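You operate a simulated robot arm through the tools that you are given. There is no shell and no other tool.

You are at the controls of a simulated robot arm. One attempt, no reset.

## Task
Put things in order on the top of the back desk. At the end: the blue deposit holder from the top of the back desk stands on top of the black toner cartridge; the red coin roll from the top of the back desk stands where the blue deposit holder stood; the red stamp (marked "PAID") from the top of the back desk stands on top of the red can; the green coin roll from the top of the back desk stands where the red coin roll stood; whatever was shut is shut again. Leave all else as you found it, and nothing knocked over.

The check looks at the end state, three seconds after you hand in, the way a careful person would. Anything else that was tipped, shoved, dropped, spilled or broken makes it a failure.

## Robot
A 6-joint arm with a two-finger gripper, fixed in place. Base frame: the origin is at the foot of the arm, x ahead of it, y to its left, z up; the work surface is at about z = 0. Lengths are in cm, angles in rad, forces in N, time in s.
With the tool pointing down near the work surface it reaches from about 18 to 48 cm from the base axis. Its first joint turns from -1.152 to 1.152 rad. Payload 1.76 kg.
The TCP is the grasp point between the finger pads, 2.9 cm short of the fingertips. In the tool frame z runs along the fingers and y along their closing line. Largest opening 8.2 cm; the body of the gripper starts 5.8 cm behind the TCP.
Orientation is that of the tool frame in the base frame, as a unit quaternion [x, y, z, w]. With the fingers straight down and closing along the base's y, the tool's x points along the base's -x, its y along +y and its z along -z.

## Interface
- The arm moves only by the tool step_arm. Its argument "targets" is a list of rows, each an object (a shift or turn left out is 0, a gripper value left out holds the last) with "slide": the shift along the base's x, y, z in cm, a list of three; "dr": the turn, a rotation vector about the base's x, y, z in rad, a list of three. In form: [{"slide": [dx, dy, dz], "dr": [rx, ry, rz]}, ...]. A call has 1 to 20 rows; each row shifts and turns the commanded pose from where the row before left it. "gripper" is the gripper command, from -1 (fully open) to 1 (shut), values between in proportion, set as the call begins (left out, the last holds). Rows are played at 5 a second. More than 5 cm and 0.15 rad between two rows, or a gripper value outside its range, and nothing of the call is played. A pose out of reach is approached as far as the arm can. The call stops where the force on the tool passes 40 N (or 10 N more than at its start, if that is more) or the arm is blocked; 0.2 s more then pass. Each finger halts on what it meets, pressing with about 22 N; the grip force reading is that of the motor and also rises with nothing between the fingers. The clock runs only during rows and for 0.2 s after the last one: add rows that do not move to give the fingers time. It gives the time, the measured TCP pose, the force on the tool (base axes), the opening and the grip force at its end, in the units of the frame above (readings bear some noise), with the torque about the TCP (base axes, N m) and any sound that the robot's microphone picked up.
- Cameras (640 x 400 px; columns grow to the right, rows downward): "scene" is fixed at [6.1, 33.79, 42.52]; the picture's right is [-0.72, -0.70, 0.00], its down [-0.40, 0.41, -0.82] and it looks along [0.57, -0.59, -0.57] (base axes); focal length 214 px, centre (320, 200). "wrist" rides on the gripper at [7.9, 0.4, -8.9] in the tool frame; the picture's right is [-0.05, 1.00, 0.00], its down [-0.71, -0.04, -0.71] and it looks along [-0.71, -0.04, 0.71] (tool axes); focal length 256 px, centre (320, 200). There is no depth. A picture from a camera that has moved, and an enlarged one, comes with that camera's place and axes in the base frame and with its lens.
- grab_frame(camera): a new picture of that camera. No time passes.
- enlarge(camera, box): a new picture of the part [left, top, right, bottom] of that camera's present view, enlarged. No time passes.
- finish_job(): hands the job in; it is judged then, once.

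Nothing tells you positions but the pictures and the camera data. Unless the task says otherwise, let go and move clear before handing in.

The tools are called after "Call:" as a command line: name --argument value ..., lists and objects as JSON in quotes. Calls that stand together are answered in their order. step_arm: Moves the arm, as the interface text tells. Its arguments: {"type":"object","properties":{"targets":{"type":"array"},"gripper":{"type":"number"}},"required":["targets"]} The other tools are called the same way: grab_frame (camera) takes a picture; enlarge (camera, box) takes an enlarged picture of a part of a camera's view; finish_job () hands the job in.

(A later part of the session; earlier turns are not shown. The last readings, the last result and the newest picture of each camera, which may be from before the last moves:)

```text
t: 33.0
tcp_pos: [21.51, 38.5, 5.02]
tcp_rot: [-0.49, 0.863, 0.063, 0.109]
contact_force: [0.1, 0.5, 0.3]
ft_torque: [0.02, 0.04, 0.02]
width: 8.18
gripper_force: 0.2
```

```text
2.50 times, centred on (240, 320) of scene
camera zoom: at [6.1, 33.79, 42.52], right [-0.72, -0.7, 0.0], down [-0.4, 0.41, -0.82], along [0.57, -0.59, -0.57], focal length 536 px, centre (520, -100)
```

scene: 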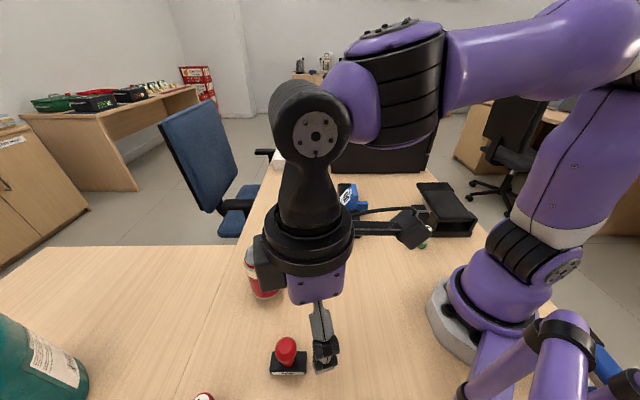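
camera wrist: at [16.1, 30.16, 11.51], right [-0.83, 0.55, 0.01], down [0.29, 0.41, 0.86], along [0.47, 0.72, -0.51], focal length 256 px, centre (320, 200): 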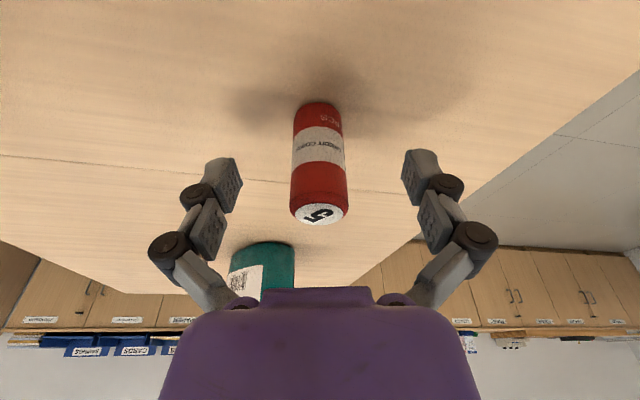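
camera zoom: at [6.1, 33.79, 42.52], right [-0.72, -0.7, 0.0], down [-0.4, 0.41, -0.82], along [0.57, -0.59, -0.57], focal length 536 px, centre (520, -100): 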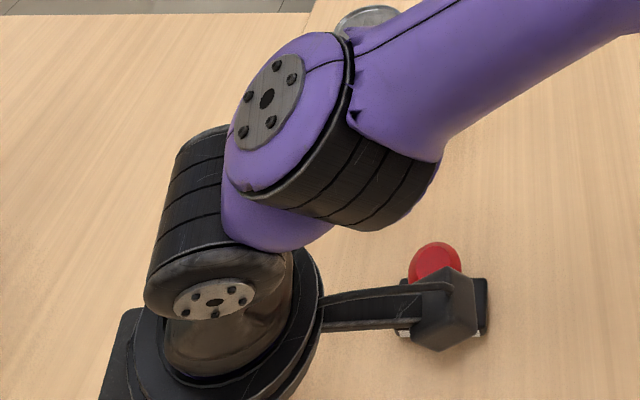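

The roll is centred between the fingers, so I'll close gently.

Call:
step_arm --targets '[{"slide": [0, 0, 0]}, {"slide": [0, 0, 0]}, {"slide": [0, 0, 0]}, {"slide": [0, 0, 0]}]' --gripper 1

Call:
grab_frame --camera "wrist"

```text
t: 34.0
tcp_pos: [21.57, 38.62, 5.1]
tcp_rot: [-0.489, 0.862, 0.065, 0.112]
contact_force: [4.4, 2.5, 19.7]
ft_torque: [0.31, -0.24, -0.1]
width: 2.57
gripper_force: 22.0
```

```text
taken
camera wrist: at [16.14, 30.23, 11.59], right [-0.83, 0.55, 0.02], down [0.29, 0.41, 0.86], along [0.47, 0.72, -0.5], focal length 256 px, centre (320, 200)
```

wrist: 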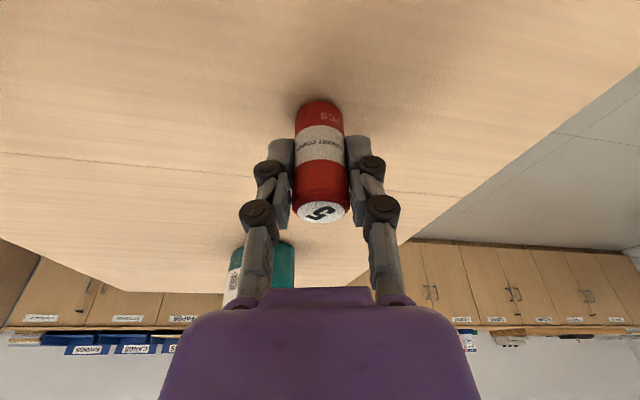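

The roll is gripped at 2.57 cm. I'll lift it while drawing inward, staying above the stamp's height.

Call:
step_arm --targets '[{"slide": [0, 0, 0.5]}, {"slide": [0, 0, 1.5]}, {"slide": [-0.7, -1.2, 3]}, {"slide": [-1.5, -2.7, 3.2]}, {"slide": [-1.6, -2.9, 2.8]}, {"slide": [-1.6, -2.9, 1.2]}, {"slide": [0, 0, 0]}, {"slide": [0, 0, 0]}]'

Call:
grab_frame --camera "wrist"

Call:
grab_frame --camera "scene"

```text
t: 35.8
tcp_pos: [16.23, 28.68, 16.91]
tcp_rot: [-0.49, 0.862, 0.064, 0.11]
contact_force: [0.5, -1.1, -1.8]
ft_torque: [-0.05, 0.02, 0.0]
width: 2.55
gripper_force: 22.0
```

```text
taken
camera wrist: at [10.75, 20.3, 23.6], right [-0.83, 0.55, 0.01], down [0.29, 0.41, 0.86], along [0.47, 0.72, -0.51], focal length 256 px, centre (320, 200)
```

wrist: 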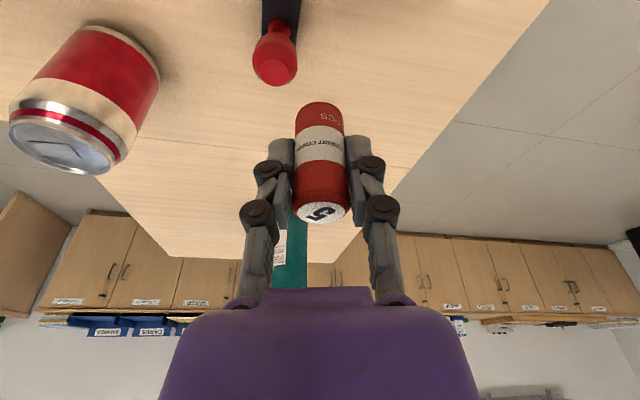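

```text
taken
```

scene: 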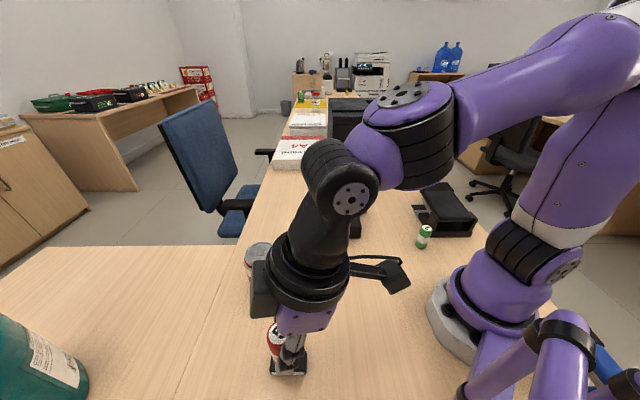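

The roll is held as gripped. I'll swing around the base, inside the can, toward the wedge's former spot.

Call:
step_arm --targets '[{"slide": [3.97, -2.65, 0], "dr": [0, 0, -0.145]}, {"slide": [3.56, -3.19, 0], "dr": [0, 0, -0.145]}, {"slide": [3.05, -3.67, 0], "dr": [0, 0, -0.145]}, {"slide": [2.49, -4.07, 0], "dr": [0, 0, -0.145]}, {"slide": [1.87, -4.39, 0], "dr": [0, 0, -0.145]}, {"slide": [1.22, -4.62, 0], "dr": [0, 0, -0.145]}, {"slide": [0, 0, 0]}, {"slide": [0, 0, 0]}]'

Call:
grab_frame --camera "wrist"

Call:
grab_frame --camera "scene"

```text
t: 37.6
tcp_pos: [32.26, 6.26, 17.12]
tcp_rot: [-0.08, 0.989, 0.011, 0.127]
contact_force: [-0.1, -0.7, -1.6]
ft_torque: [0.01, -0.02, -0.01]
width: 2.53
gripper_force: 22.0
```

```text
taken
camera wrist: at [22.43, 5.03, 23.72], right [-0.11, 0.99, 0.01], down [0.5, 0.04, 0.86], along [0.86, 0.1, -0.51], focal length 256 px, centre (320, 200)
```

wrist: 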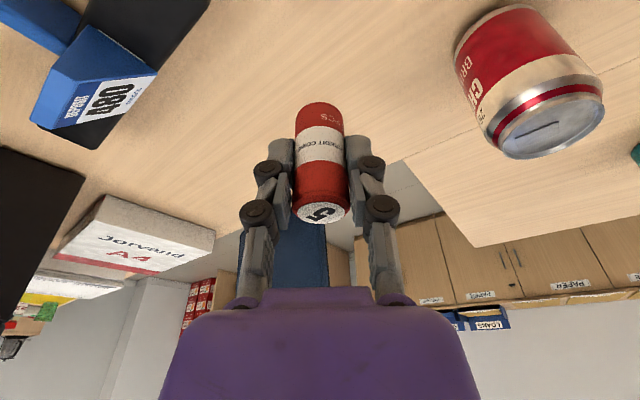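

```text
taken
```

scene: 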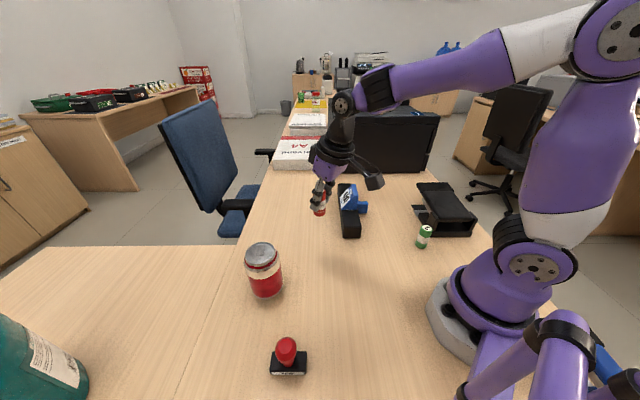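

The view is consistent. I'll extend outward while descending toward the old holder spot.

Call:
step_arm --targets '[{"slide": [3.2, 0.55, -2]}, {"slide": [3.2, 0.55, -2]}, {"slide": [3.2, 0.55, -2]}, {"slide": [3.2, 0.55, -2]}, {"slide": [2, 0.33, -1.3]}, {"slide": [1.3, 0.21, -0.8]}, {"slide": [0, 0, 0]}, {"slide": [0, 0, 0]}]'

Call:
grab_frame --camera "wrist"

Call:
enlarge --camera "scene" --box '[240, 160, 330, 250]'

```text
t: 39.4
tcp_pos: [48.44, 9.15, 7.11]
tcp_rot: [-0.082, 0.989, 0.011, 0.126]
contact_force: [-0.4, -1.0, -1.6]
ft_torque: [-0.04, 0.03, -0.01]
width: 2.57
gripper_force: 22.4
```

```text
taken
camera wrist: at [38.53, 7.91, 13.7], right [-0.11, 0.99, 0.01], down [0.5, 0.04, 0.86], along [0.86, 0.1, -0.51], focal length 256 px, centre (320, 200)
```

wrist: 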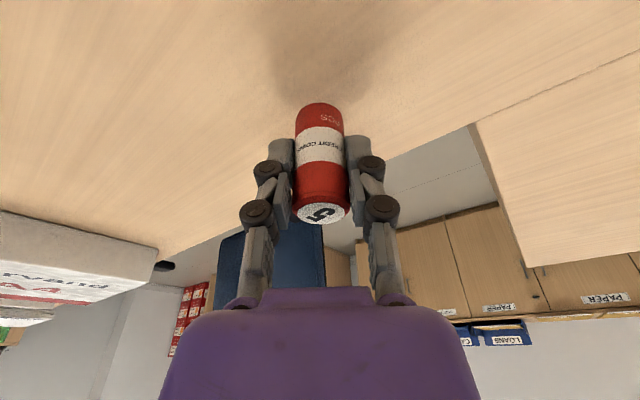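

```text
4.44 times, centred on (285, 205) of scene
camera zoom: at [6.1, 33.79, 42.52], right [-0.72, -0.7, 0.0], down [-0.4, 0.41, -0.82], along [0.57, -0.59, -0.57], focal length 953 px, centre (476, 178)
```

zoom: 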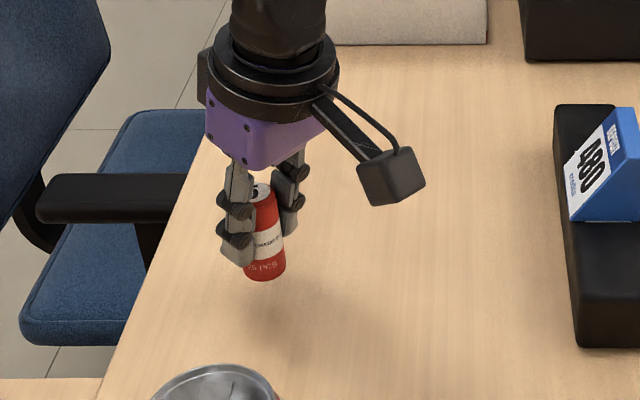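

It reached the spot with no limit flags. I'll lower to contact.

Call:
step_arm --targets '[{"slide": [0, 0, -0.8]}, {"slide": [0, 0, -0.7]}, {"slide": [0, 0, -0.15]}, {"slide": [0, 0, 0]}]'

Call:
step_arm --targets '[{"slide": [0, 0, -0.15]}, {"slide": [0, 0, -0.1]}, {"slide": [0, 0, 0]}]'

Call:
enlarge --camera "scene" --box '[240, 160, 330, 250]'

```text
t: 40.4
tcp_pos: [48.34, 9.03, 5.4]
tcp_rot: [-0.08, 0.989, 0.011, 0.127]
contact_force: [-0.5, -0.6, -2.4]
ft_torque: [0.01, 0.02, 0.01]
width: 2.57
gripper_force: 22.1
```

```text
t: 41.2
tcp_pos: [48.28, 9.19, 5.13]
tcp_rot: [-0.082, 0.988, 0.011, 0.127]
contact_force: [0.9, -0.8, -3.1]
ft_torque: [0.0, -0.01, -0.01]
width: 2.56
gripper_force: 22.2
```

```text
4.44 times, centred on (285, 205) of scene
camera zoom: at [6.1, 33.79, 42.52], right [-0.72, -0.7, 0.0], down [-0.4, 0.41, -0.82], along [0.57, -0.59, -0.57], focal length 953 px, centre (476, 178)
```

zoom: 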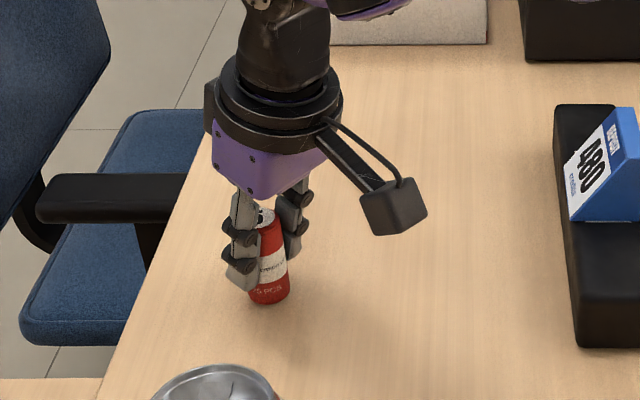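

There's no contact yet, so I'll continue in small steps.

Call:
step_arm --targets '[{"slide": [0, 0, -0.12]}, {"slide": [0, 0, -0.08]}, {"slide": [0, 0, 0]}]'

Call:
step_arm --targets '[{"slide": [0, 0, -0.12]}, {"slide": [0, 0, -0.08]}, {"slide": [0, 0, 0]}]'

```text
t: 42.0
tcp_pos: [48.44, 9.1, 4.97]
tcp_rot: [-0.081, 0.988, 0.011, 0.128]
contact_force: [-5.8, 1.2, 11.8]
ft_torque: [0.06, 0.13, 0.01]
width: 2.56
gripper_force: 21.9
```

```text
t: 42.8
tcp_pos: [48.46, 9.08, 4.86]
tcp_rot: [-0.082, 0.988, 0.011, 0.13]
contact_force: [2.8, 0.0, 21.3]
ft_torque: [0.04, -0.25, 0.0]
width: 2.58
gripper_force: 21.8
```

It's on the desk. I'll ease off and release.

Call:
step_arm --targets '[{"slide": [0, 0, 0.2]}, {"slide": [0, 0, 0]}]'

Call:
step_arm --targets '[{"slide": [0, 0, 0]}, {"slide": [0, 0, 0]}, {"slide": [0, 0, 0]}, {"slide": [0, 0, 0]}]' --gripper -1

Call:
grab_frame --camera "wrist"

Call:
enlarge --camera "scene" --box '[240, 160, 330, 250]'

```text
t: 43.4
tcp_pos: [48.39, 9.11, 4.77]
tcp_rot: [-0.081, 0.989, 0.011, 0.127]
contact_force: [4.0, 1.8, 8.4]
ft_torque: [0.1, -0.38, -0.02]
width: 2.56
gripper_force: 21.7
```

```text
t: 44.4
tcp_pos: [48.41, 9.18, 4.9]
tcp_rot: [-0.082, 0.988, 0.012, 0.128]
contact_force: [0.4, -0.1, 0.8]
ft_torque: [0.01, -0.02, -0.03]
width: 8.18
gripper_force: 0.0
```

```text
taken
camera wrist: at [38.52, 7.88, 11.46], right [-0.11, 0.99, 0.01], down [0.5, 0.04, 0.86], along [0.86, 0.1, -0.51], focal length 256 px, centre (320, 200)
```

wrist: 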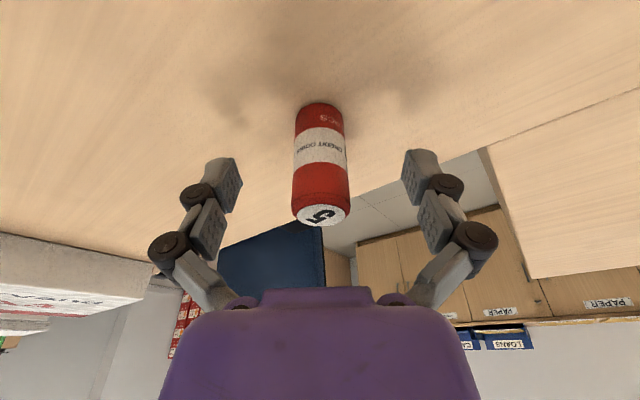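

```text
4.44 times, centred on (285, 205) of scene
camera zoom: at [6.1, 33.79, 42.52], right [-0.72, -0.7, 0.0], down [-0.4, 0.41, -0.82], along [0.57, -0.59, -0.57], focal length 953 px, centre (476, 178)
```

zoom: 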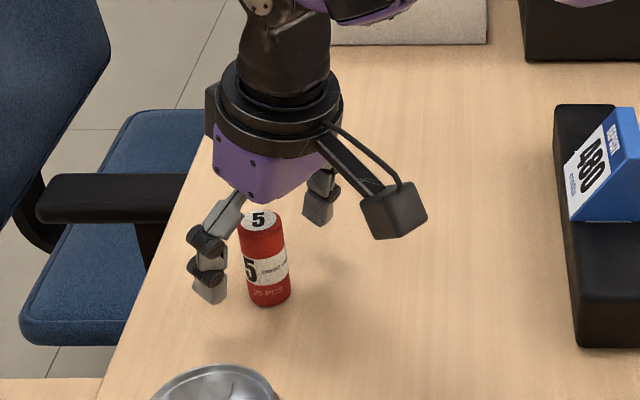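

The red roll stands on its spot. I'll back off along the tool axis, draw inward, straighten the tool, then go look at the green roll and the black device beside it.

Call:
step_arm --targets '[{"slide": [-0.75, -0.14, 2.8]}, {"slide": [-1.2, -0.2, 2.5]}, {"slide": [-3, -0.55, 2]}, {"slide": [-3.5, -0.7, 2]}, {"slide": [-4, -1, 1], "dr": [-0.0235, 0.1267, 0]}, {"slide": [-4, -2, 1], "dr": [-0.0235, 0.1267, 0]}, {"slide": [0, 0, 0]}, {"slide": [0, 0, 0]}]'

Call:
grab_frame --camera "scene"

```text
t: 46.2
tcp_pos: [31.99, 4.4, 16.27]
tcp_rot: [-0.082, 0.997, -0.002, -0.002]
contact_force: [0.1, 0.1, -0.3]
ft_torque: [-0.01, 0.02, -0.01]
width: 8.18
gripper_force: 0.0
```

```text
taken
```

scene: 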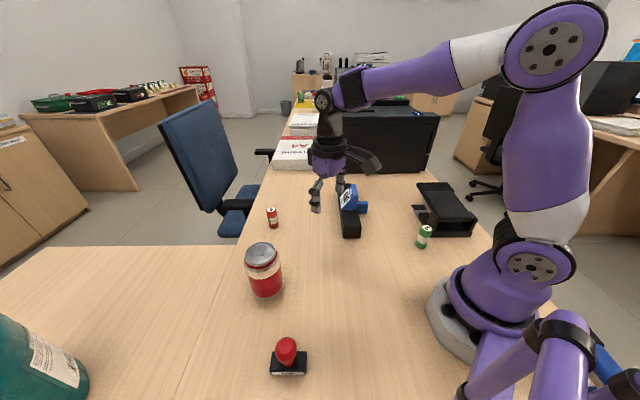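

Good. Now I'll move over to view the green roll and the device.

Call:
step_arm --targets '[{"slide": [-2.5, -3.35, 0.7], "dr": [0, 0, -0.14]}, {"slide": [-2.5, -3.35, 0.7], "dr": [0, 0, -0.14]}, {"slide": [-2.5, -3.35, 0.7], "dr": [0, 0, -0.14]}, {"slide": [-2.5, -3.35, 0.7], "dr": [0, 0, -0.14]}, {"slide": [0, 0, 0]}, {"slide": [0, 0, 0]}]'

Call:
grab_frame --camera "wrist"

Call:
enlarge --camera "scene" --box '[395, 165, 485, 255]'

```text
t: 47.6
tcp_pos: [21.65, -8.89, 18.91]
tcp_rot: [0.197, 0.98, -0.001, -0.001]
contact_force: [0.1, 0.2, -0.4]
ft_torque: [0.02, 0.03, -0.01]
width: 8.18
gripper_force: 0.1
```

```text
taken
camera wrist: at [14.53, -5.41, 27.82], right [0.43, 0.9, 0.0], down [0.64, -0.31, 0.71], along [0.63, -0.31, -0.71], focal length 256 px, centre (320, 200)
```

wrist: 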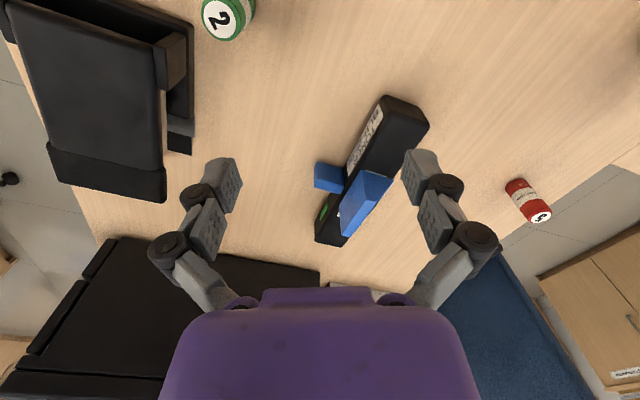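

```text
4.44 times, centred on (440, 210) of scene
camera zoom: at [6.1, 33.79, 42.52], right [-0.72, -0.7, 0.0], down [-0.4, 0.41, -0.82], along [0.57, -0.59, -0.57], focal length 953 px, centre (-213, 156)
```

zoom: 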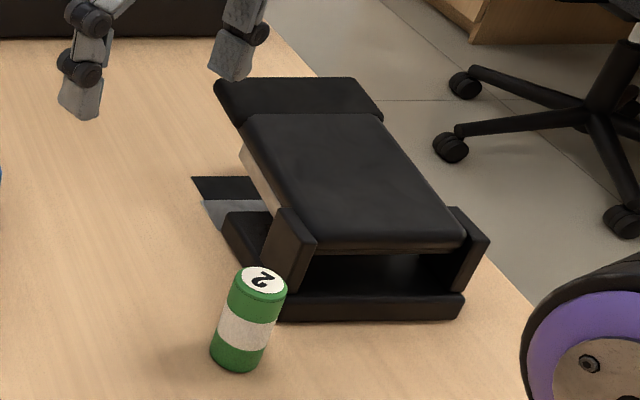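

The green roll stands at about (14.5, -13.7), with the device's nearest corner at about (13.6, -19.2). I'll grip it closing roughly along x, which keeps the fingers clear of the device. I'll turn the wrist while moving above it.

Call:
step_arm --targets '[{"slide": [-1.0, -0.68, -0.4], "dr": [0, 0, -0.143]}, {"slide": [-1.0, -0.68, -0.4], "dr": [0, 0, -0.143]}, {"slide": [-1.0, -0.68, -0.4], "dr": [0, 0, -0.143]}, {"slide": [-1.0, -0.68, -0.4], "dr": [0, 0, -0.143]}, {"slide": [-1.0, -0.68, -0.4], "dr": [0, 0, -0.143]}, {"slide": [-1.0, -0.68, -0.4], "dr": [0, 0, -0.143]}, {"slide": [-1.0, -0.68, -0.4], "dr": [0, 0, -0.143]}, {"slide": [0, 0, 0]}, {"slide": [0, 0, 0]}]'

Call:
grab_frame --camera "wrist"

Call:
grab_frame --camera "scene"

```text
t: 49.6
tcp_pos: [14.91, -13.71, 16.14]
tcp_rot: [0.643, 0.766, -0.001, -0.002]
contact_force: [-0.4, -0.6, 0.6]
ft_torque: [0.0, 0.01, 0.02]
width: 8.19
gripper_force: 0.0
```

```text
taken
camera wrist: at [13.95, -5.81, 25.05], right [0.99, 0.12, 0.0], down [0.09, -0.7, 0.71], along [0.08, -0.7, -0.71], focal length 256 px, centre (320, 200)
```

wrist: 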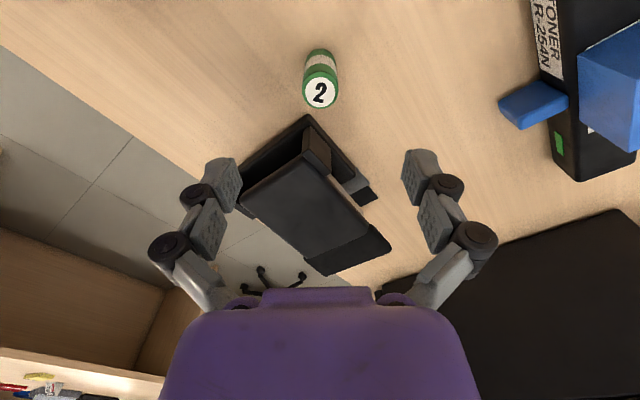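

```text
taken
```

scene: 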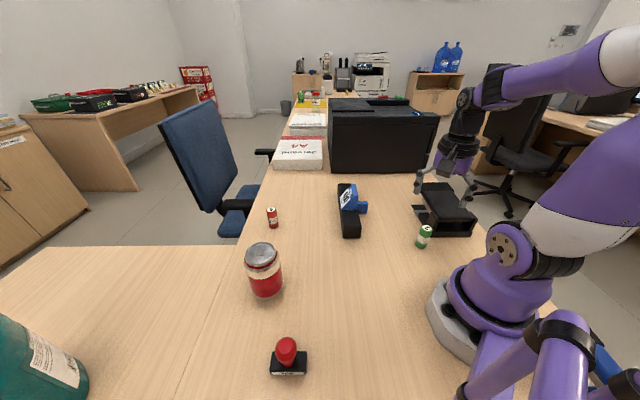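

The refined green roll centre is (14.7, -13.45). I'll descend around it.

Call:
step_arm --targets '[{"slide": [-0.19, 0.24, -2.5]}, {"slide": [0, 0, -2.5]}, {"slide": [0, 0, -2]}, {"slide": [0, 0, 0]}, {"slide": [0, 0, 0]}]'

Call:
grab_frame --camera "wrist"

Call:
enlarge --camera "scene" --box '[380, 140, 500, 260]'

```text
t: 50.8
tcp_pos: [14.62, -13.35, 9.17]
tcp_rot: [0.643, 0.766, -0.001, -0.001]
contact_force: [0.1, -0.2, -0.3]
ft_torque: [-0.02, 0.01, -0.02]
width: 8.2
gripper_force: 0.3
```

```text
taken
camera wrist: at [13.68, -5.52, 18.13], right [0.99, 0.12, 0.0], down [0.09, -0.7, 0.71], along [0.08, -0.7, -0.71], focal length 256 px, centre (320, 200)
```

wrist: 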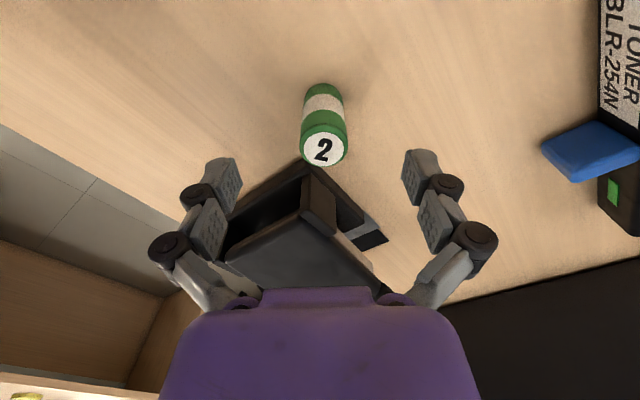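

```text
3.33 times, centred on (440, 200) of scene
camera zoom: at [6.1, 33.79, 42.52], right [-0.72, -0.7, 0.0], down [-0.4, 0.41, -0.82], along [0.57, -0.59, -0.57], focal length 715 px, centre (-80, 200)
```

zoom: 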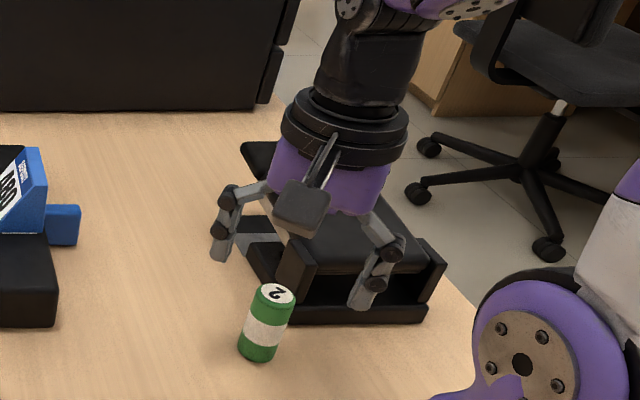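

It's aligned. I'll lower to grasp height and close.

Call:
step_arm --targets '[{"slide": [0.05, -0.1, -1.5]}, {"slide": [0, 0, -1.5]}, {"slide": [0, 0, -1.1]}, {"slide": [0, 0, 0]}, {"slide": [0, 0, 0]}]'

Call:
grab_frame --camera "wrist"

Call:
step_arm --targets '[{"slide": [0, 0, 0]}, {"slide": [0, 0, 0]}, {"slide": [0, 0, 0]}, {"slide": [0, 0, 0]}]' --gripper 1

Call:
grab_frame --camera "wrist"

Call:
enlarge --camera "scene" --box '[380, 140, 500, 260]'

```text
t: 52.0
tcp_pos: [14.79, -13.6, 5.19]
tcp_rot: [0.643, 0.766, -0.001, -0.002]
contact_force: [0.2, -0.7, 0.1]
ft_torque: [0.02, 0.0, 0.03]
width: 8.21
gripper_force: 0.0
```

```text
taken
camera wrist: at [13.8, -5.77, 14.01], right [0.99, 0.12, 0.0], down [0.09, -0.7, 0.71], along [0.08, -0.7, -0.71], focal length 256 px, centre (320, 200)
```

wrist: 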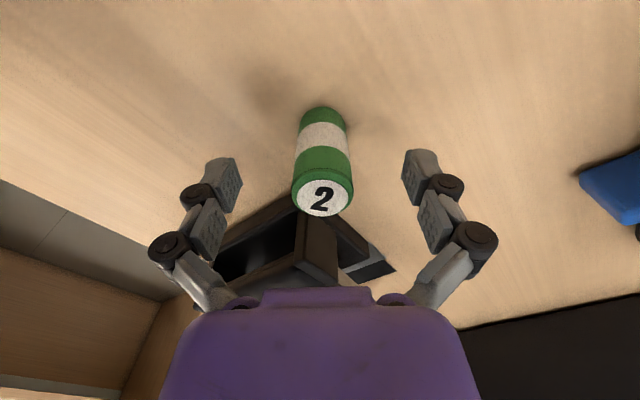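

```text
t: 53.0
tcp_pos: [14.88, -13.62, 5.11]
tcp_rot: [0.643, 0.766, -0.001, 0.0]
contact_force: [2.9, -3.8, 8.9]
ft_torque: [-0.14, -0.28, -0.01]
width: 2.58
gripper_force: 21.9
```

```text
taken
camera wrist: at [13.82, -5.79, 14.02], right [0.99, 0.12, 0.0], down [0.09, -0.7, 0.71], along [0.08, -0.7, -0.71], focal length 256 px, centre (320, 200)
```

wrist: 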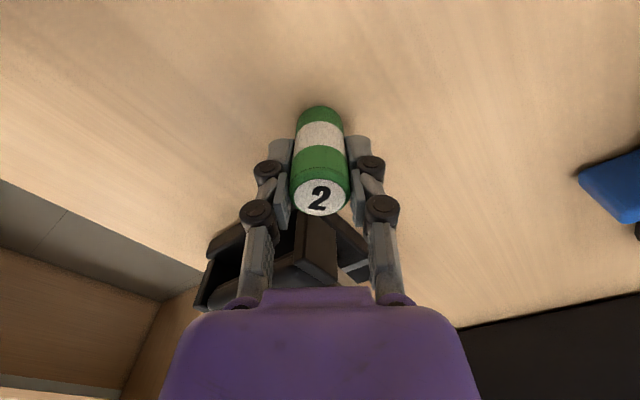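

```text
3.33 times, centred on (440, 200) of scene
camera zoom: at [6.1, 33.79, 42.52], right [-0.72, -0.7, 0.0], down [-0.4, 0.41, -0.82], along [0.57, -0.59, -0.57], focal length 715 px, centre (-80, 200)
```

zoom: 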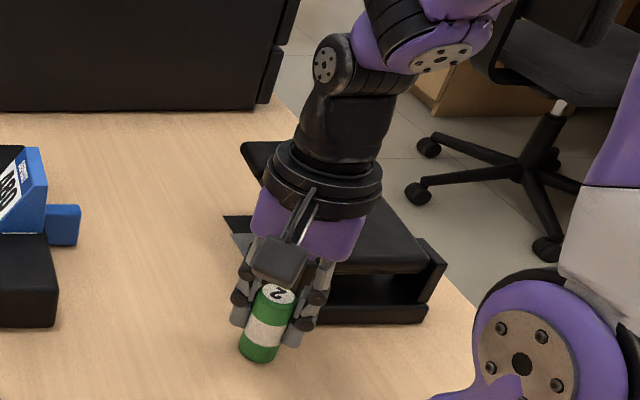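

The green roll is gripped. I'll lift it straight up, then swing round the base at a safe height.

Call:
step_arm --targets '[{"slide": [0, 0, 0.5]}, {"slide": [0, 0, 1.5]}, {"slide": [0, 0, 3]}, {"slide": [0, 0, 3]}, {"slide": [0, 0, 3]}, {"slide": [0, 0, 1.5]}, {"slide": [0, 0, 0]}]'

Call:
grab_frame --camera "wrist"

Call:
enlarge --camera "scene" --box '[380, 140, 500, 260]'

```text
t: 54.6
tcp_pos: [14.73, -13.57, 17.76]
tcp_rot: [0.642, 0.767, 0.0, -0.001]
contact_force: [0.8, 0.4, -2.2]
ft_torque: [-0.01, -0.01, 0.01]
width: 2.57
gripper_force: 22.2
```

```text
taken
camera wrist: at [13.82, -5.73, 26.6], right [0.99, 0.12, 0.0], down [0.09, -0.7, 0.71], along [0.08, -0.7, -0.71], focal length 256 px, centre (320, 200)
```

wrist: 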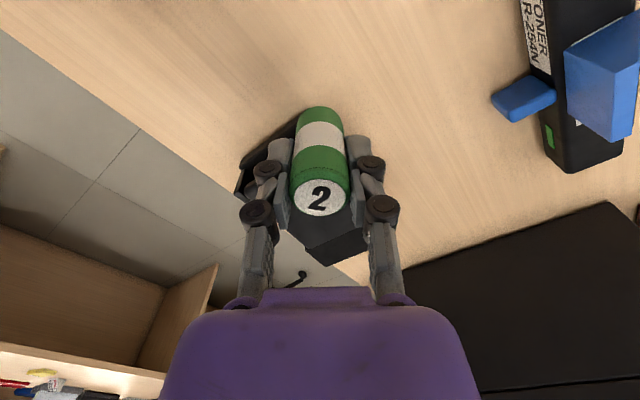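

```text
3.33 times, centred on (440, 200) of scene
camera zoom: at [6.1, 33.79, 42.52], right [-0.72, -0.7, 0.0], down [-0.4, 0.41, -0.82], along [0.57, -0.59, -0.57], focal length 715 px, centre (-80, 200)
```

zoom: 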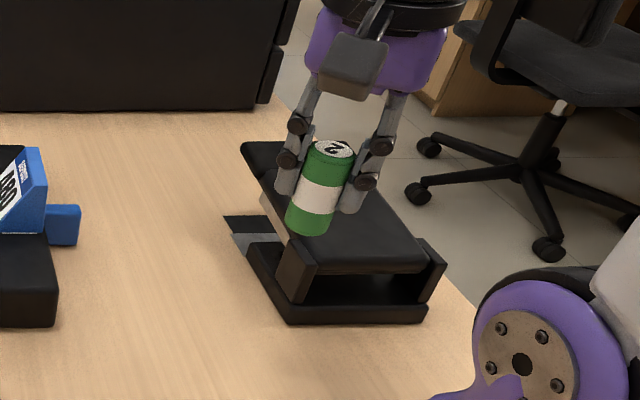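

Call:
step_arm --targets '[{"slide": [2.83, 1.43, 0], "dr": [0, 0, 0.1386]}, {"slide": [2.86, 1.9, 0], "dr": [0, 0, 0.1386]}, {"slide": [2.64, 2.45, 0], "dr": [0, 0, 0.1386]}, {"slide": [2.34, 3.01, 0], "dr": [0, 0, 0.1386]}, {"slide": [1.92, 3.5, 0], "dr": [0, 0, 0.1386]}, {"slide": [1.41, 3.95, 0], "dr": [0, 0, 0.1386]}, {"slide": [0.34, 4.19, 0], "dr": [0, 0, 0.1386]}, {"slide": [-0.29, 4.33, 0], "dr": [0, 0, 0.1386]}, {"slide": [-0.94, 4.37, 0], "dr": [0, 0, 0.1386]}, {"slide": [-2.01, 4.02, 0], "dr": [0, 0, 0.1386]}, {"slide": [-2.6, 3.75, 0], "dr": [0, 0, 0.1386]}, {"slide": [-3.44, 3.01, 0], "dr": [0, 0, 0.1386]}, {"slide": [-3.83, 2.51, 0], "dr": [0, 0, 0.1386]}, {"slide": [0, 0, 0]}, {"slide": [0, 0, 0]}]'

Call:
grab_frame --camera "wrist"

Call:
grab_frame --camera "scene"

```text
t: 57.8
tcp_pos: [16.07, 29.07, 17.56]
tcp_rot: [-0.202, 0.979, -0.002, 0.0]
contact_force: [-0.5, 0.0, -1.9]
ft_torque: [-0.01, 0.02, -0.01]
width: 2.57
gripper_force: 22.7
```

```text
taken
camera wrist: at [8.56, 26.43, 26.49], right [-0.35, 0.94, 0.0], down [0.66, 0.25, 0.71], along [0.66, 0.24, -0.71], focal length 256 px, centre (320, 200)
```

wrist: 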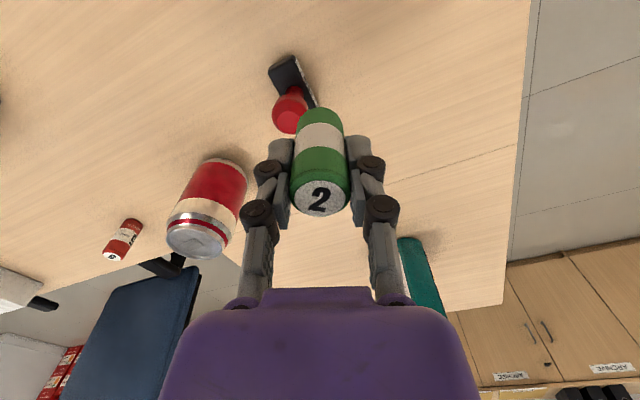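

```text
taken
```

scene: 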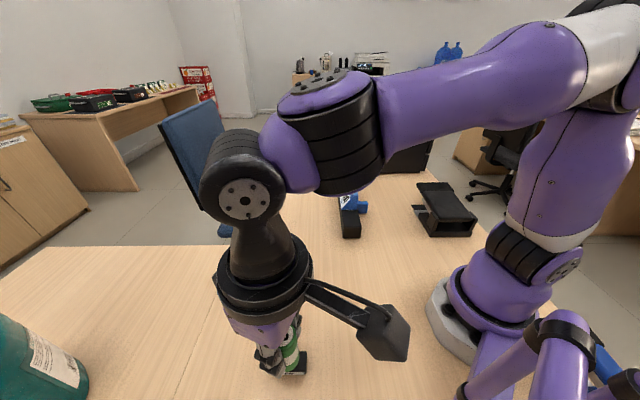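

The green roll is held well. I'll move out over the red roll's former spot and descend partway.

Call:
step_arm --targets '[{"slide": [1.9, 3.26, -1.5]}, {"slide": [1.9, 3.26, -1.5]}, {"slide": [1.88, 3.26, -1.5]}, {"slide": [0, 0, -3]}, {"slide": [0, 0, -2.5]}, {"slide": [0, 0, -1]}, {"slide": [0, 0, 0]}, {"slide": [0, 0, 0]}]'

Call:
grab_frame --camera "wrist"

Call:
grab_frame --camera "scene"

```text
t: 59.6
tcp_pos: [21.81, 38.79, 6.62]
tcp_rot: [-0.201, 0.979, -0.002, -0.001]
contact_force: [-0.2, -0.8, -2.4]
ft_torque: [-0.01, 0.0, 0.02]
width: 2.57
gripper_force: 21.9
```

```text
taken
camera wrist: at [14.22, 36.05, 15.6], right [-0.34, 0.94, 0.0], down [0.66, 0.25, 0.71], along [0.66, 0.24, -0.71], focal length 256 px, centre (320, 200)
```

wrist: 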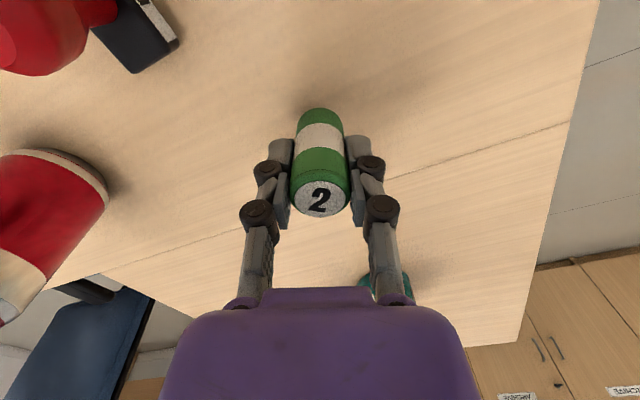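

```text
taken
```

scene: 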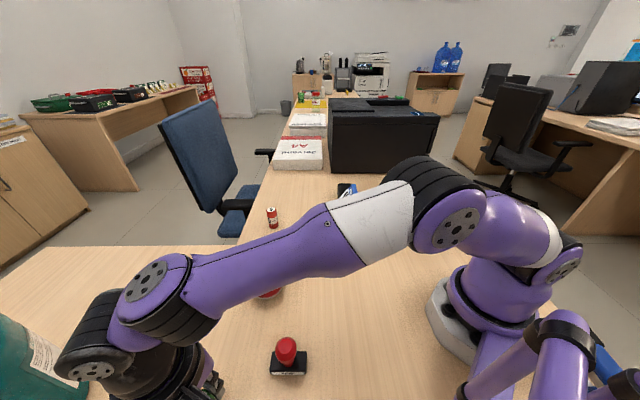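

It's over the spot. I'll lower to contact.

Call:
step_arm --targets '[{"slide": [-0.05, 0, -0.7]}, {"slide": [0, 0, -0.5]}, {"slide": [0, 0, -0.15]}, {"slide": [0, 0, 0]}]'

Call:
step_arm --targets '[{"slide": [0, 0, -0.12]}, {"slide": [0, 0, -0.08]}, {"slide": [0, 0, 0]}]'

```text
t: 60.6
tcp_pos: [21.68, 38.74, 5.22]
tcp_rot: [-0.201, 0.98, -0.001, 0.0]
contact_force: [0.2, 0.0, -1.2]
ft_torque: [0.02, 0.04, 0.01]
width: 2.57
gripper_force: 21.6
```

```text
t: 61.4
tcp_pos: [21.76, 38.7, 5.08]
tcp_rot: [-0.201, 0.98, -0.001, -0.001]
contact_force: [-0.4, -3.2, 3.3]
ft_torque: [-0.05, 0.03, 0.02]
width: 2.56
gripper_force: 22.2
```

There's light contact. I'll release here.

Call:
step_arm --targets '[{"slide": [0, 0, -0.05]}, {"slide": [0, 0, 0]}]'

Call:
step_arm --targets '[{"slide": [0, 0, 0]}, {"slide": [0, 0, 0]}, {"slide": [0, 0, 0]}, {"slide": [0, 0, 0]}]' --gripper -1

Call:
grab_frame --camera "wrist"

```text
t: 62.0
tcp_pos: [21.61, 38.68, 5.13]
tcp_rot: [-0.201, 0.98, -0.002, -0.001]
contact_force: [-1.0, -7.1, 20.0]
ft_torque: [-0.25, 0.09, 0.02]
width: 2.57
gripper_force: 22.1
```

```text
t: 63.0
tcp_pos: [21.64, 38.77, 5.01]
tcp_rot: [-0.201, 0.98, -0.001, 0.0]
contact_force: [-0.3, -0.8, 0.3]
ft_torque: [-0.01, 0.02, 0.01]
width: 8.18
gripper_force: 0.1
```

```text
taken
camera wrist: at [14.14, 35.98, 13.91], right [-0.34, 0.94, 0.0], down [0.66, 0.25, 0.71], along [0.66, 0.24, -0.71], focal length 256 px, centre (320, 200)
```

wrist: 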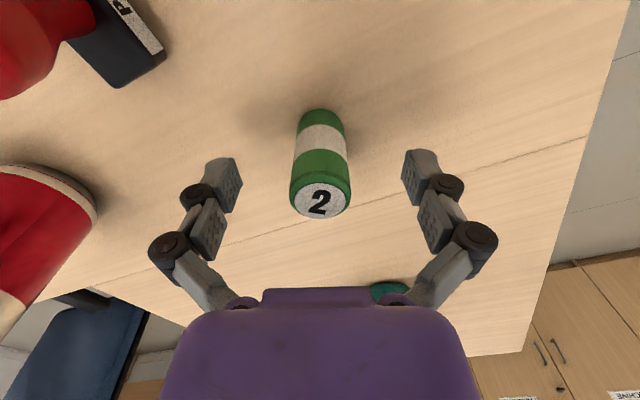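

The green roll stands where the red one was. I'll rise, then move above the stamp with the yaw matched to close across its short side.

Call:
step_arm --targets '[{"slide": [0, 0, 1.5]}, {"slide": [0, 0, 3]}, {"slide": [0, 0, 3]}, {"slide": [0, 0, 1.5]}, {"slide": [-0.87, -3.74, 0.7], "dr": [0, 0, 0.123]}, {"slide": [-0.87, -3.74, 0.7], "dr": [0, 0, 0.123]}, {"slide": [-0.87, -3.74, 0.6], "dr": [0, 0, 0.122]}, {"slide": [0, 0, 0]}, {"slide": [0, 0, 0]}]'

Call:
grab_frame --camera "wrist"

Call:
enlarge --camera "wrist" --box '[240, 20, 400, 120]'

Call:
grab_frame --camera "scene"

```text
t: 65.0
tcp_pos: [19.15, 27.29, 15.95]
tcp_rot: [-0.378, 0.926, -0.002, -0.001]
contact_force: [-0.5, 0.3, 0.5]
ft_torque: [0.02, 0.02, 0.02]
width: 8.19
gripper_force: 0.0
```

```text
taken
camera wrist: at [13.08, 22.05, 24.88], right [-0.66, 0.75, 0.0], down [0.53, 0.47, 0.71], along [0.53, 0.46, -0.71], focal length 256 px, centre (320, 200)
```

wrist: 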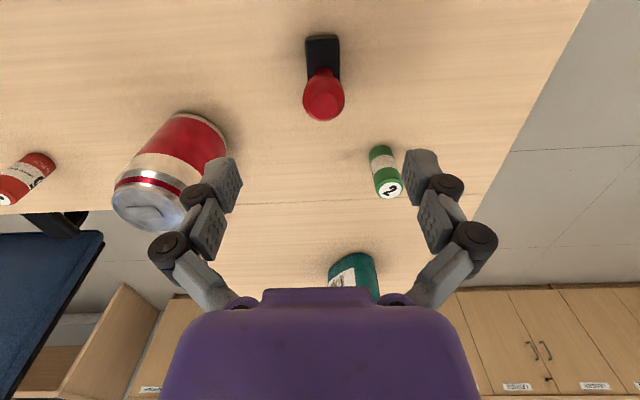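

```text
4.00 times, centred on (320, 70) of wrist
camera zoom: at [13.08, 22.05, 24.88], right [-0.66, 0.75, 0.0], down [0.53, 0.47, 0.71], along [0.53, 0.46, -0.71], focal length 1024 px, centre (320, 720)
```

zoom: 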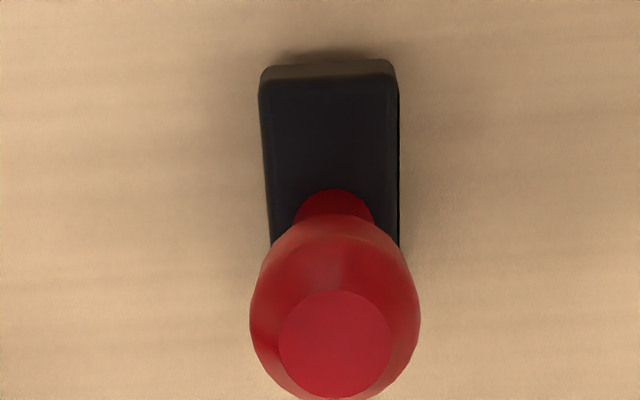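

```text
taken
```

scene: 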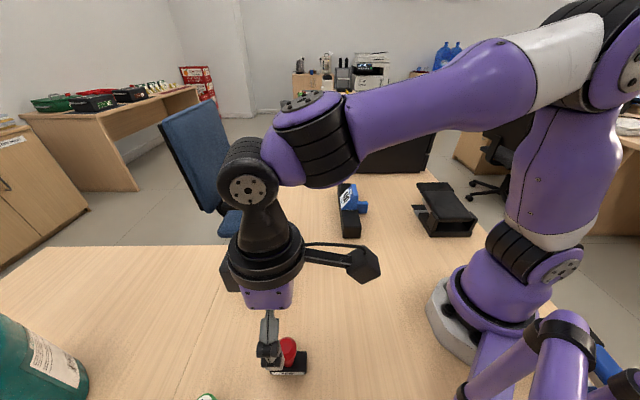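

The stamp is centred at (19.05, 27.5) with its long side along 44°, matching the yaw. Its bulb is about 3.3 cm wide, wider than the base. I'll measure the can before descending.

Call:
enlarge --camera "wrist" --box '[100, 100, 260, 240]'

Call:
step_arm --targets '[{"slide": [-0.07, 0.2, -3]}, {"slide": [0, 0, -2.5]}, {"slide": [0, 0, -2]}, {"slide": [0, 0, 0]}, {"slide": [0, 0, 0]}]'

Call:
grab_frame --camera "wrist"

Call:
enlarge --camera "scene" --box '[200, 280, 360, 400]'

```text
2.86 times, centred on (180, 170) of wrist
camera zoom: at [13.08, 22.05, 24.88], right [-0.66, 0.75, 0.0], down [0.53, 0.47, 0.71], along [0.53, 0.46, -0.71], focal length 731 px, centre (720, 286)
```

zoom: 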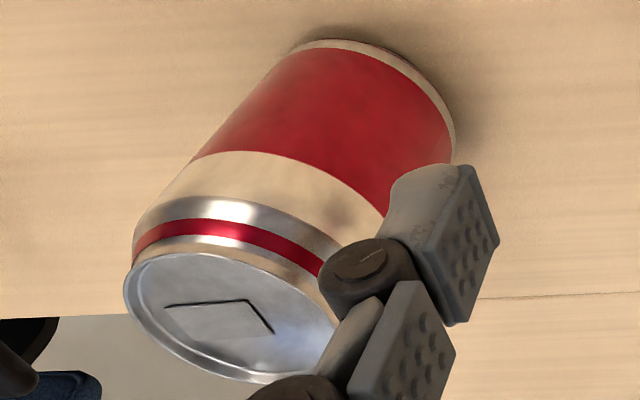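

```text
t: 66.2
tcp_pos: [19.0, 27.54, 8.65]
tcp_rot: [-0.378, 0.926, -0.002, 0.0]
contact_force: [0.1, 0.1, -0.3]
ft_torque: [-0.01, 0.01, 0.02]
width: 8.21
gripper_force: 0.1
```

```text
taken
camera wrist: at [13.01, 22.42, 17.4], right [-0.66, 0.75, 0.0], down [0.53, 0.47, 0.71], along [0.53, 0.46, -0.71], focal length 256 px, centre (320, 200)
```

wrist: 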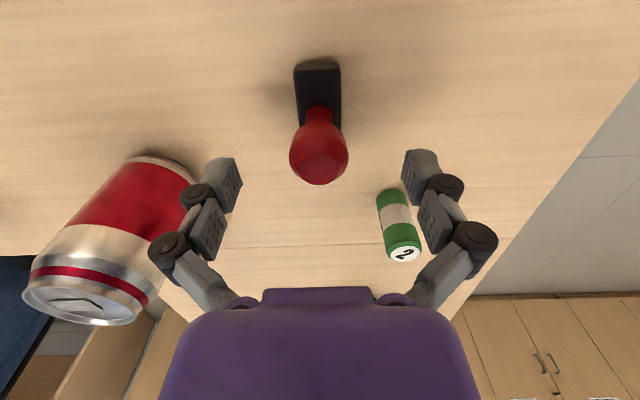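

```text
3.33 times, centred on (280, 340) of scene
camera zoom: at [6.1, 33.79, 42.52], right [-0.72, -0.7, 0.0], down [-0.4, 0.41, -0.82], along [0.57, -0.59, -0.57], focal length 715 px, centre (453, -267)
```

zoom: 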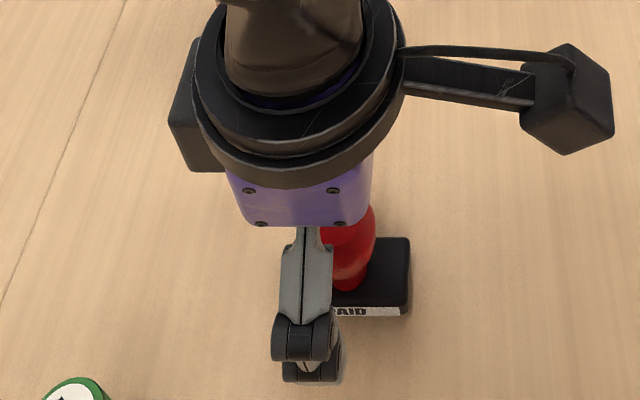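

I'm above the stamp and aligned. I'll descend to bulb height and close.

Call:
step_arm --targets '[{"slide": [0.03, -0.02, -1.5]}, {"slide": [0, 0, -1.6]}, {"slide": [0, 0, 0]}, {"slide": [0, 0, 0]}]'

Call:
grab_frame --camera "wrist"

```text
t: 67.2
tcp_pos: [19.06, 27.65, 5.4]
tcp_rot: [-0.378, 0.926, -0.002, 0.0]
contact_force: [-0.9, -1.1, -0.4]
ft_torque: [0.0, -0.01, 0.04]
width: 8.21
gripper_force: 0.1
```

```text
taken
camera wrist: at [12.99, 22.4, 14.32], right [-0.66, 0.75, 0.0], down [0.53, 0.47, 0.71], along [0.53, 0.46, -0.71], focal length 256 px, centre (320, 200)
```

wrist: 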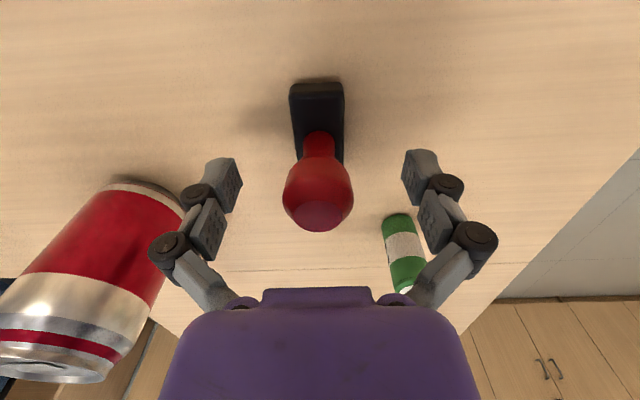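

The bulb sits between the pads. I'll close.

Call:
step_arm --targets '[{"slide": [0, 0, 0]}, {"slide": [0, 0, 0]}, {"slide": [0, 0, 0]}, {"slide": [0, 0, 0]}]' --gripper 1

Call:
grab_frame --camera "wrist"

Call:
enlarge --camera "scene" --box '[200, 280, 360, 400]'

```text
t: 68.2
tcp_pos: [18.98, 27.67, 5.51]
tcp_rot: [-0.377, 0.926, -0.002, 0.001]
contact_force: [3.0, -0.6, 8.9]
ft_torque: [0.11, -0.18, -0.04]
width: 2.89
gripper_force: 22.3
```

```text
taken
camera wrist: at [13.01, 22.41, 14.34], right [-0.66, 0.75, 0.0], down [0.53, 0.47, 0.71], along [0.53, 0.46, -0.71], focal length 256 px, centre (320, 200)
```

wrist: 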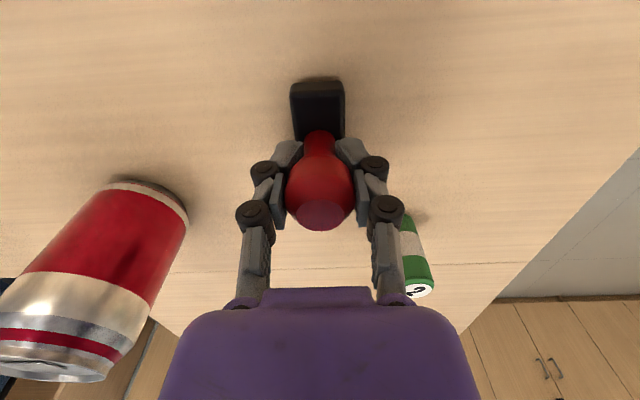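

```text
3.33 times, centred on (280, 340) of scene
camera zoom: at [6.1, 33.78, 42.53], right [-0.72, -0.7, 0.0], down [-0.4, 0.41, -0.82], along [0.57, -0.59, -0.57], focal length 715 px, centre (453, -267)
```

zoom: 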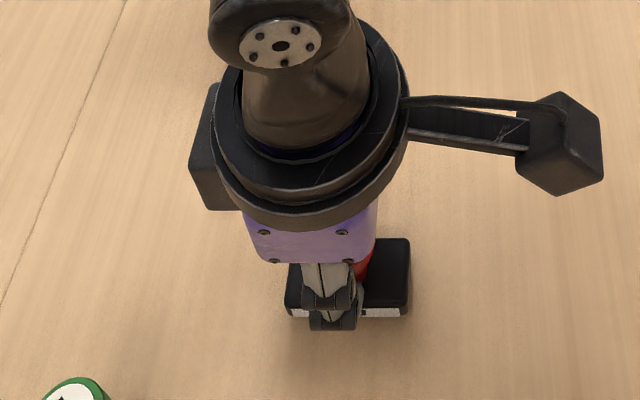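

The fingers wrap the bulb firmly. I'll lift straight up and check how the stamp hangs.

Call:
step_arm --targets '[{"slide": [0, 0, 0.4]}, {"slide": [0, 0, 1.2]}, {"slide": [0, 0, 2.5]}, {"slide": [0, 0, 3]}, {"slide": [0, 0, 3]}, {"slide": [0, 0, 3]}, {"slide": [0, 0, 0]}, {"slide": [0, 0, 0]}]'

Call:
grab_frame --camera "wrist"

Call:
grab_frame --camera "scene"

Call:
enlarge --camera "scene" --box '[200, 240, 360, 400]'

```text
t: 70.0
tcp_pos: [19.0, 27.55, 18.38]
tcp_rot: [-0.377, 0.926, -0.002, 0.0]
contact_force: [0.1, -0.5, -0.6]
ft_torque: [0.04, 0.01, 0.01]
width: 2.85
gripper_force: 21.8
```

```text
taken
camera wrist: at [13.02, 22.43, 27.32], right [-0.66, 0.75, 0.0], down [0.53, 0.47, 0.71], along [0.53, 0.46, -0.71], focal length 256 px, centre (320, 200)
```

wrist: 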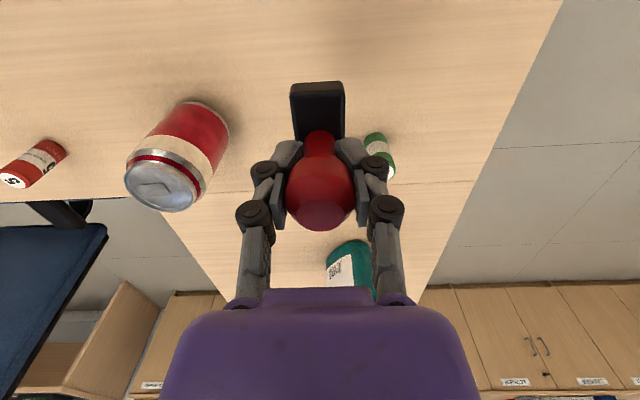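

```text
taken
```

scene: 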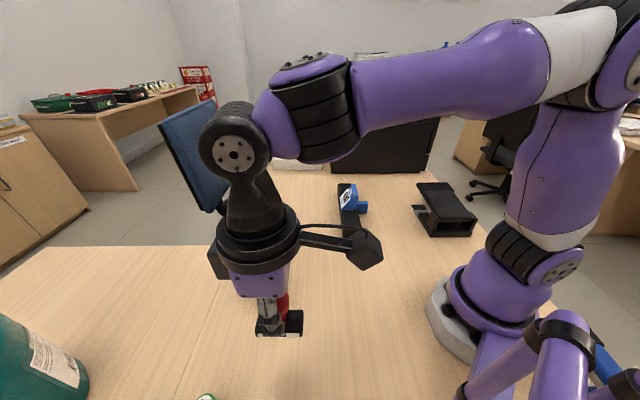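

```text
2.50 times, centred on (280, 320) of scene
camera zoom: at [6.1, 33.79, 42.52], right [-0.72, -0.7, 0.0], down [-0.4, 0.41, -0.82], along [0.57, -0.59, -0.57], focal length 536 px, centre (420, -100)
```

zoom: 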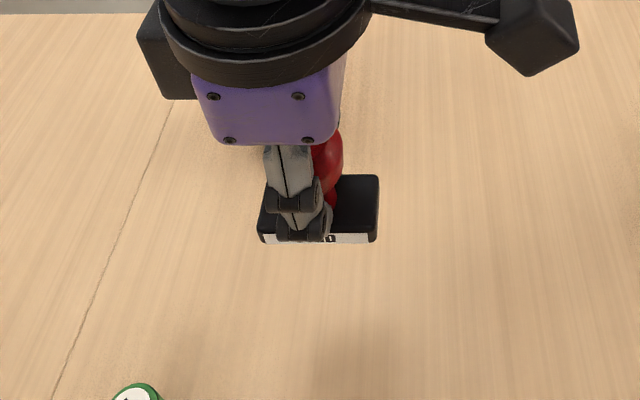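

The stamp hangs level. Now I'll measure the can from here.

Call:
enlarge --camera "wrist" --box '[110, 90, 240, 220]'

```text
3.08 times, centred on (175, 155) of wrist
camera zoom: at [13.02, 22.43, 27.32], right [-0.66, 0.75, 0.0], down [0.53, 0.47, 0.71], along [0.53, 0.46, -0.71], focal length 788 px, centre (766, 338)
```

zoom: 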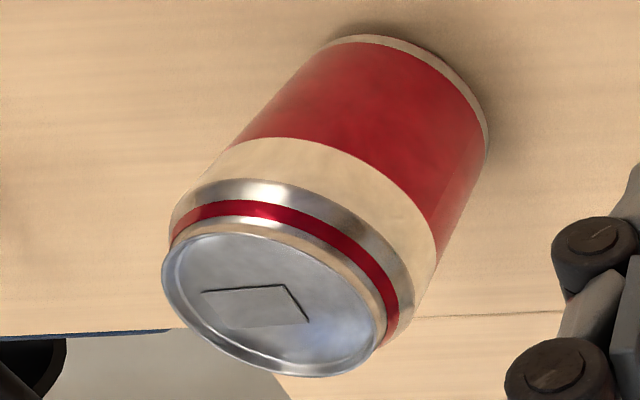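

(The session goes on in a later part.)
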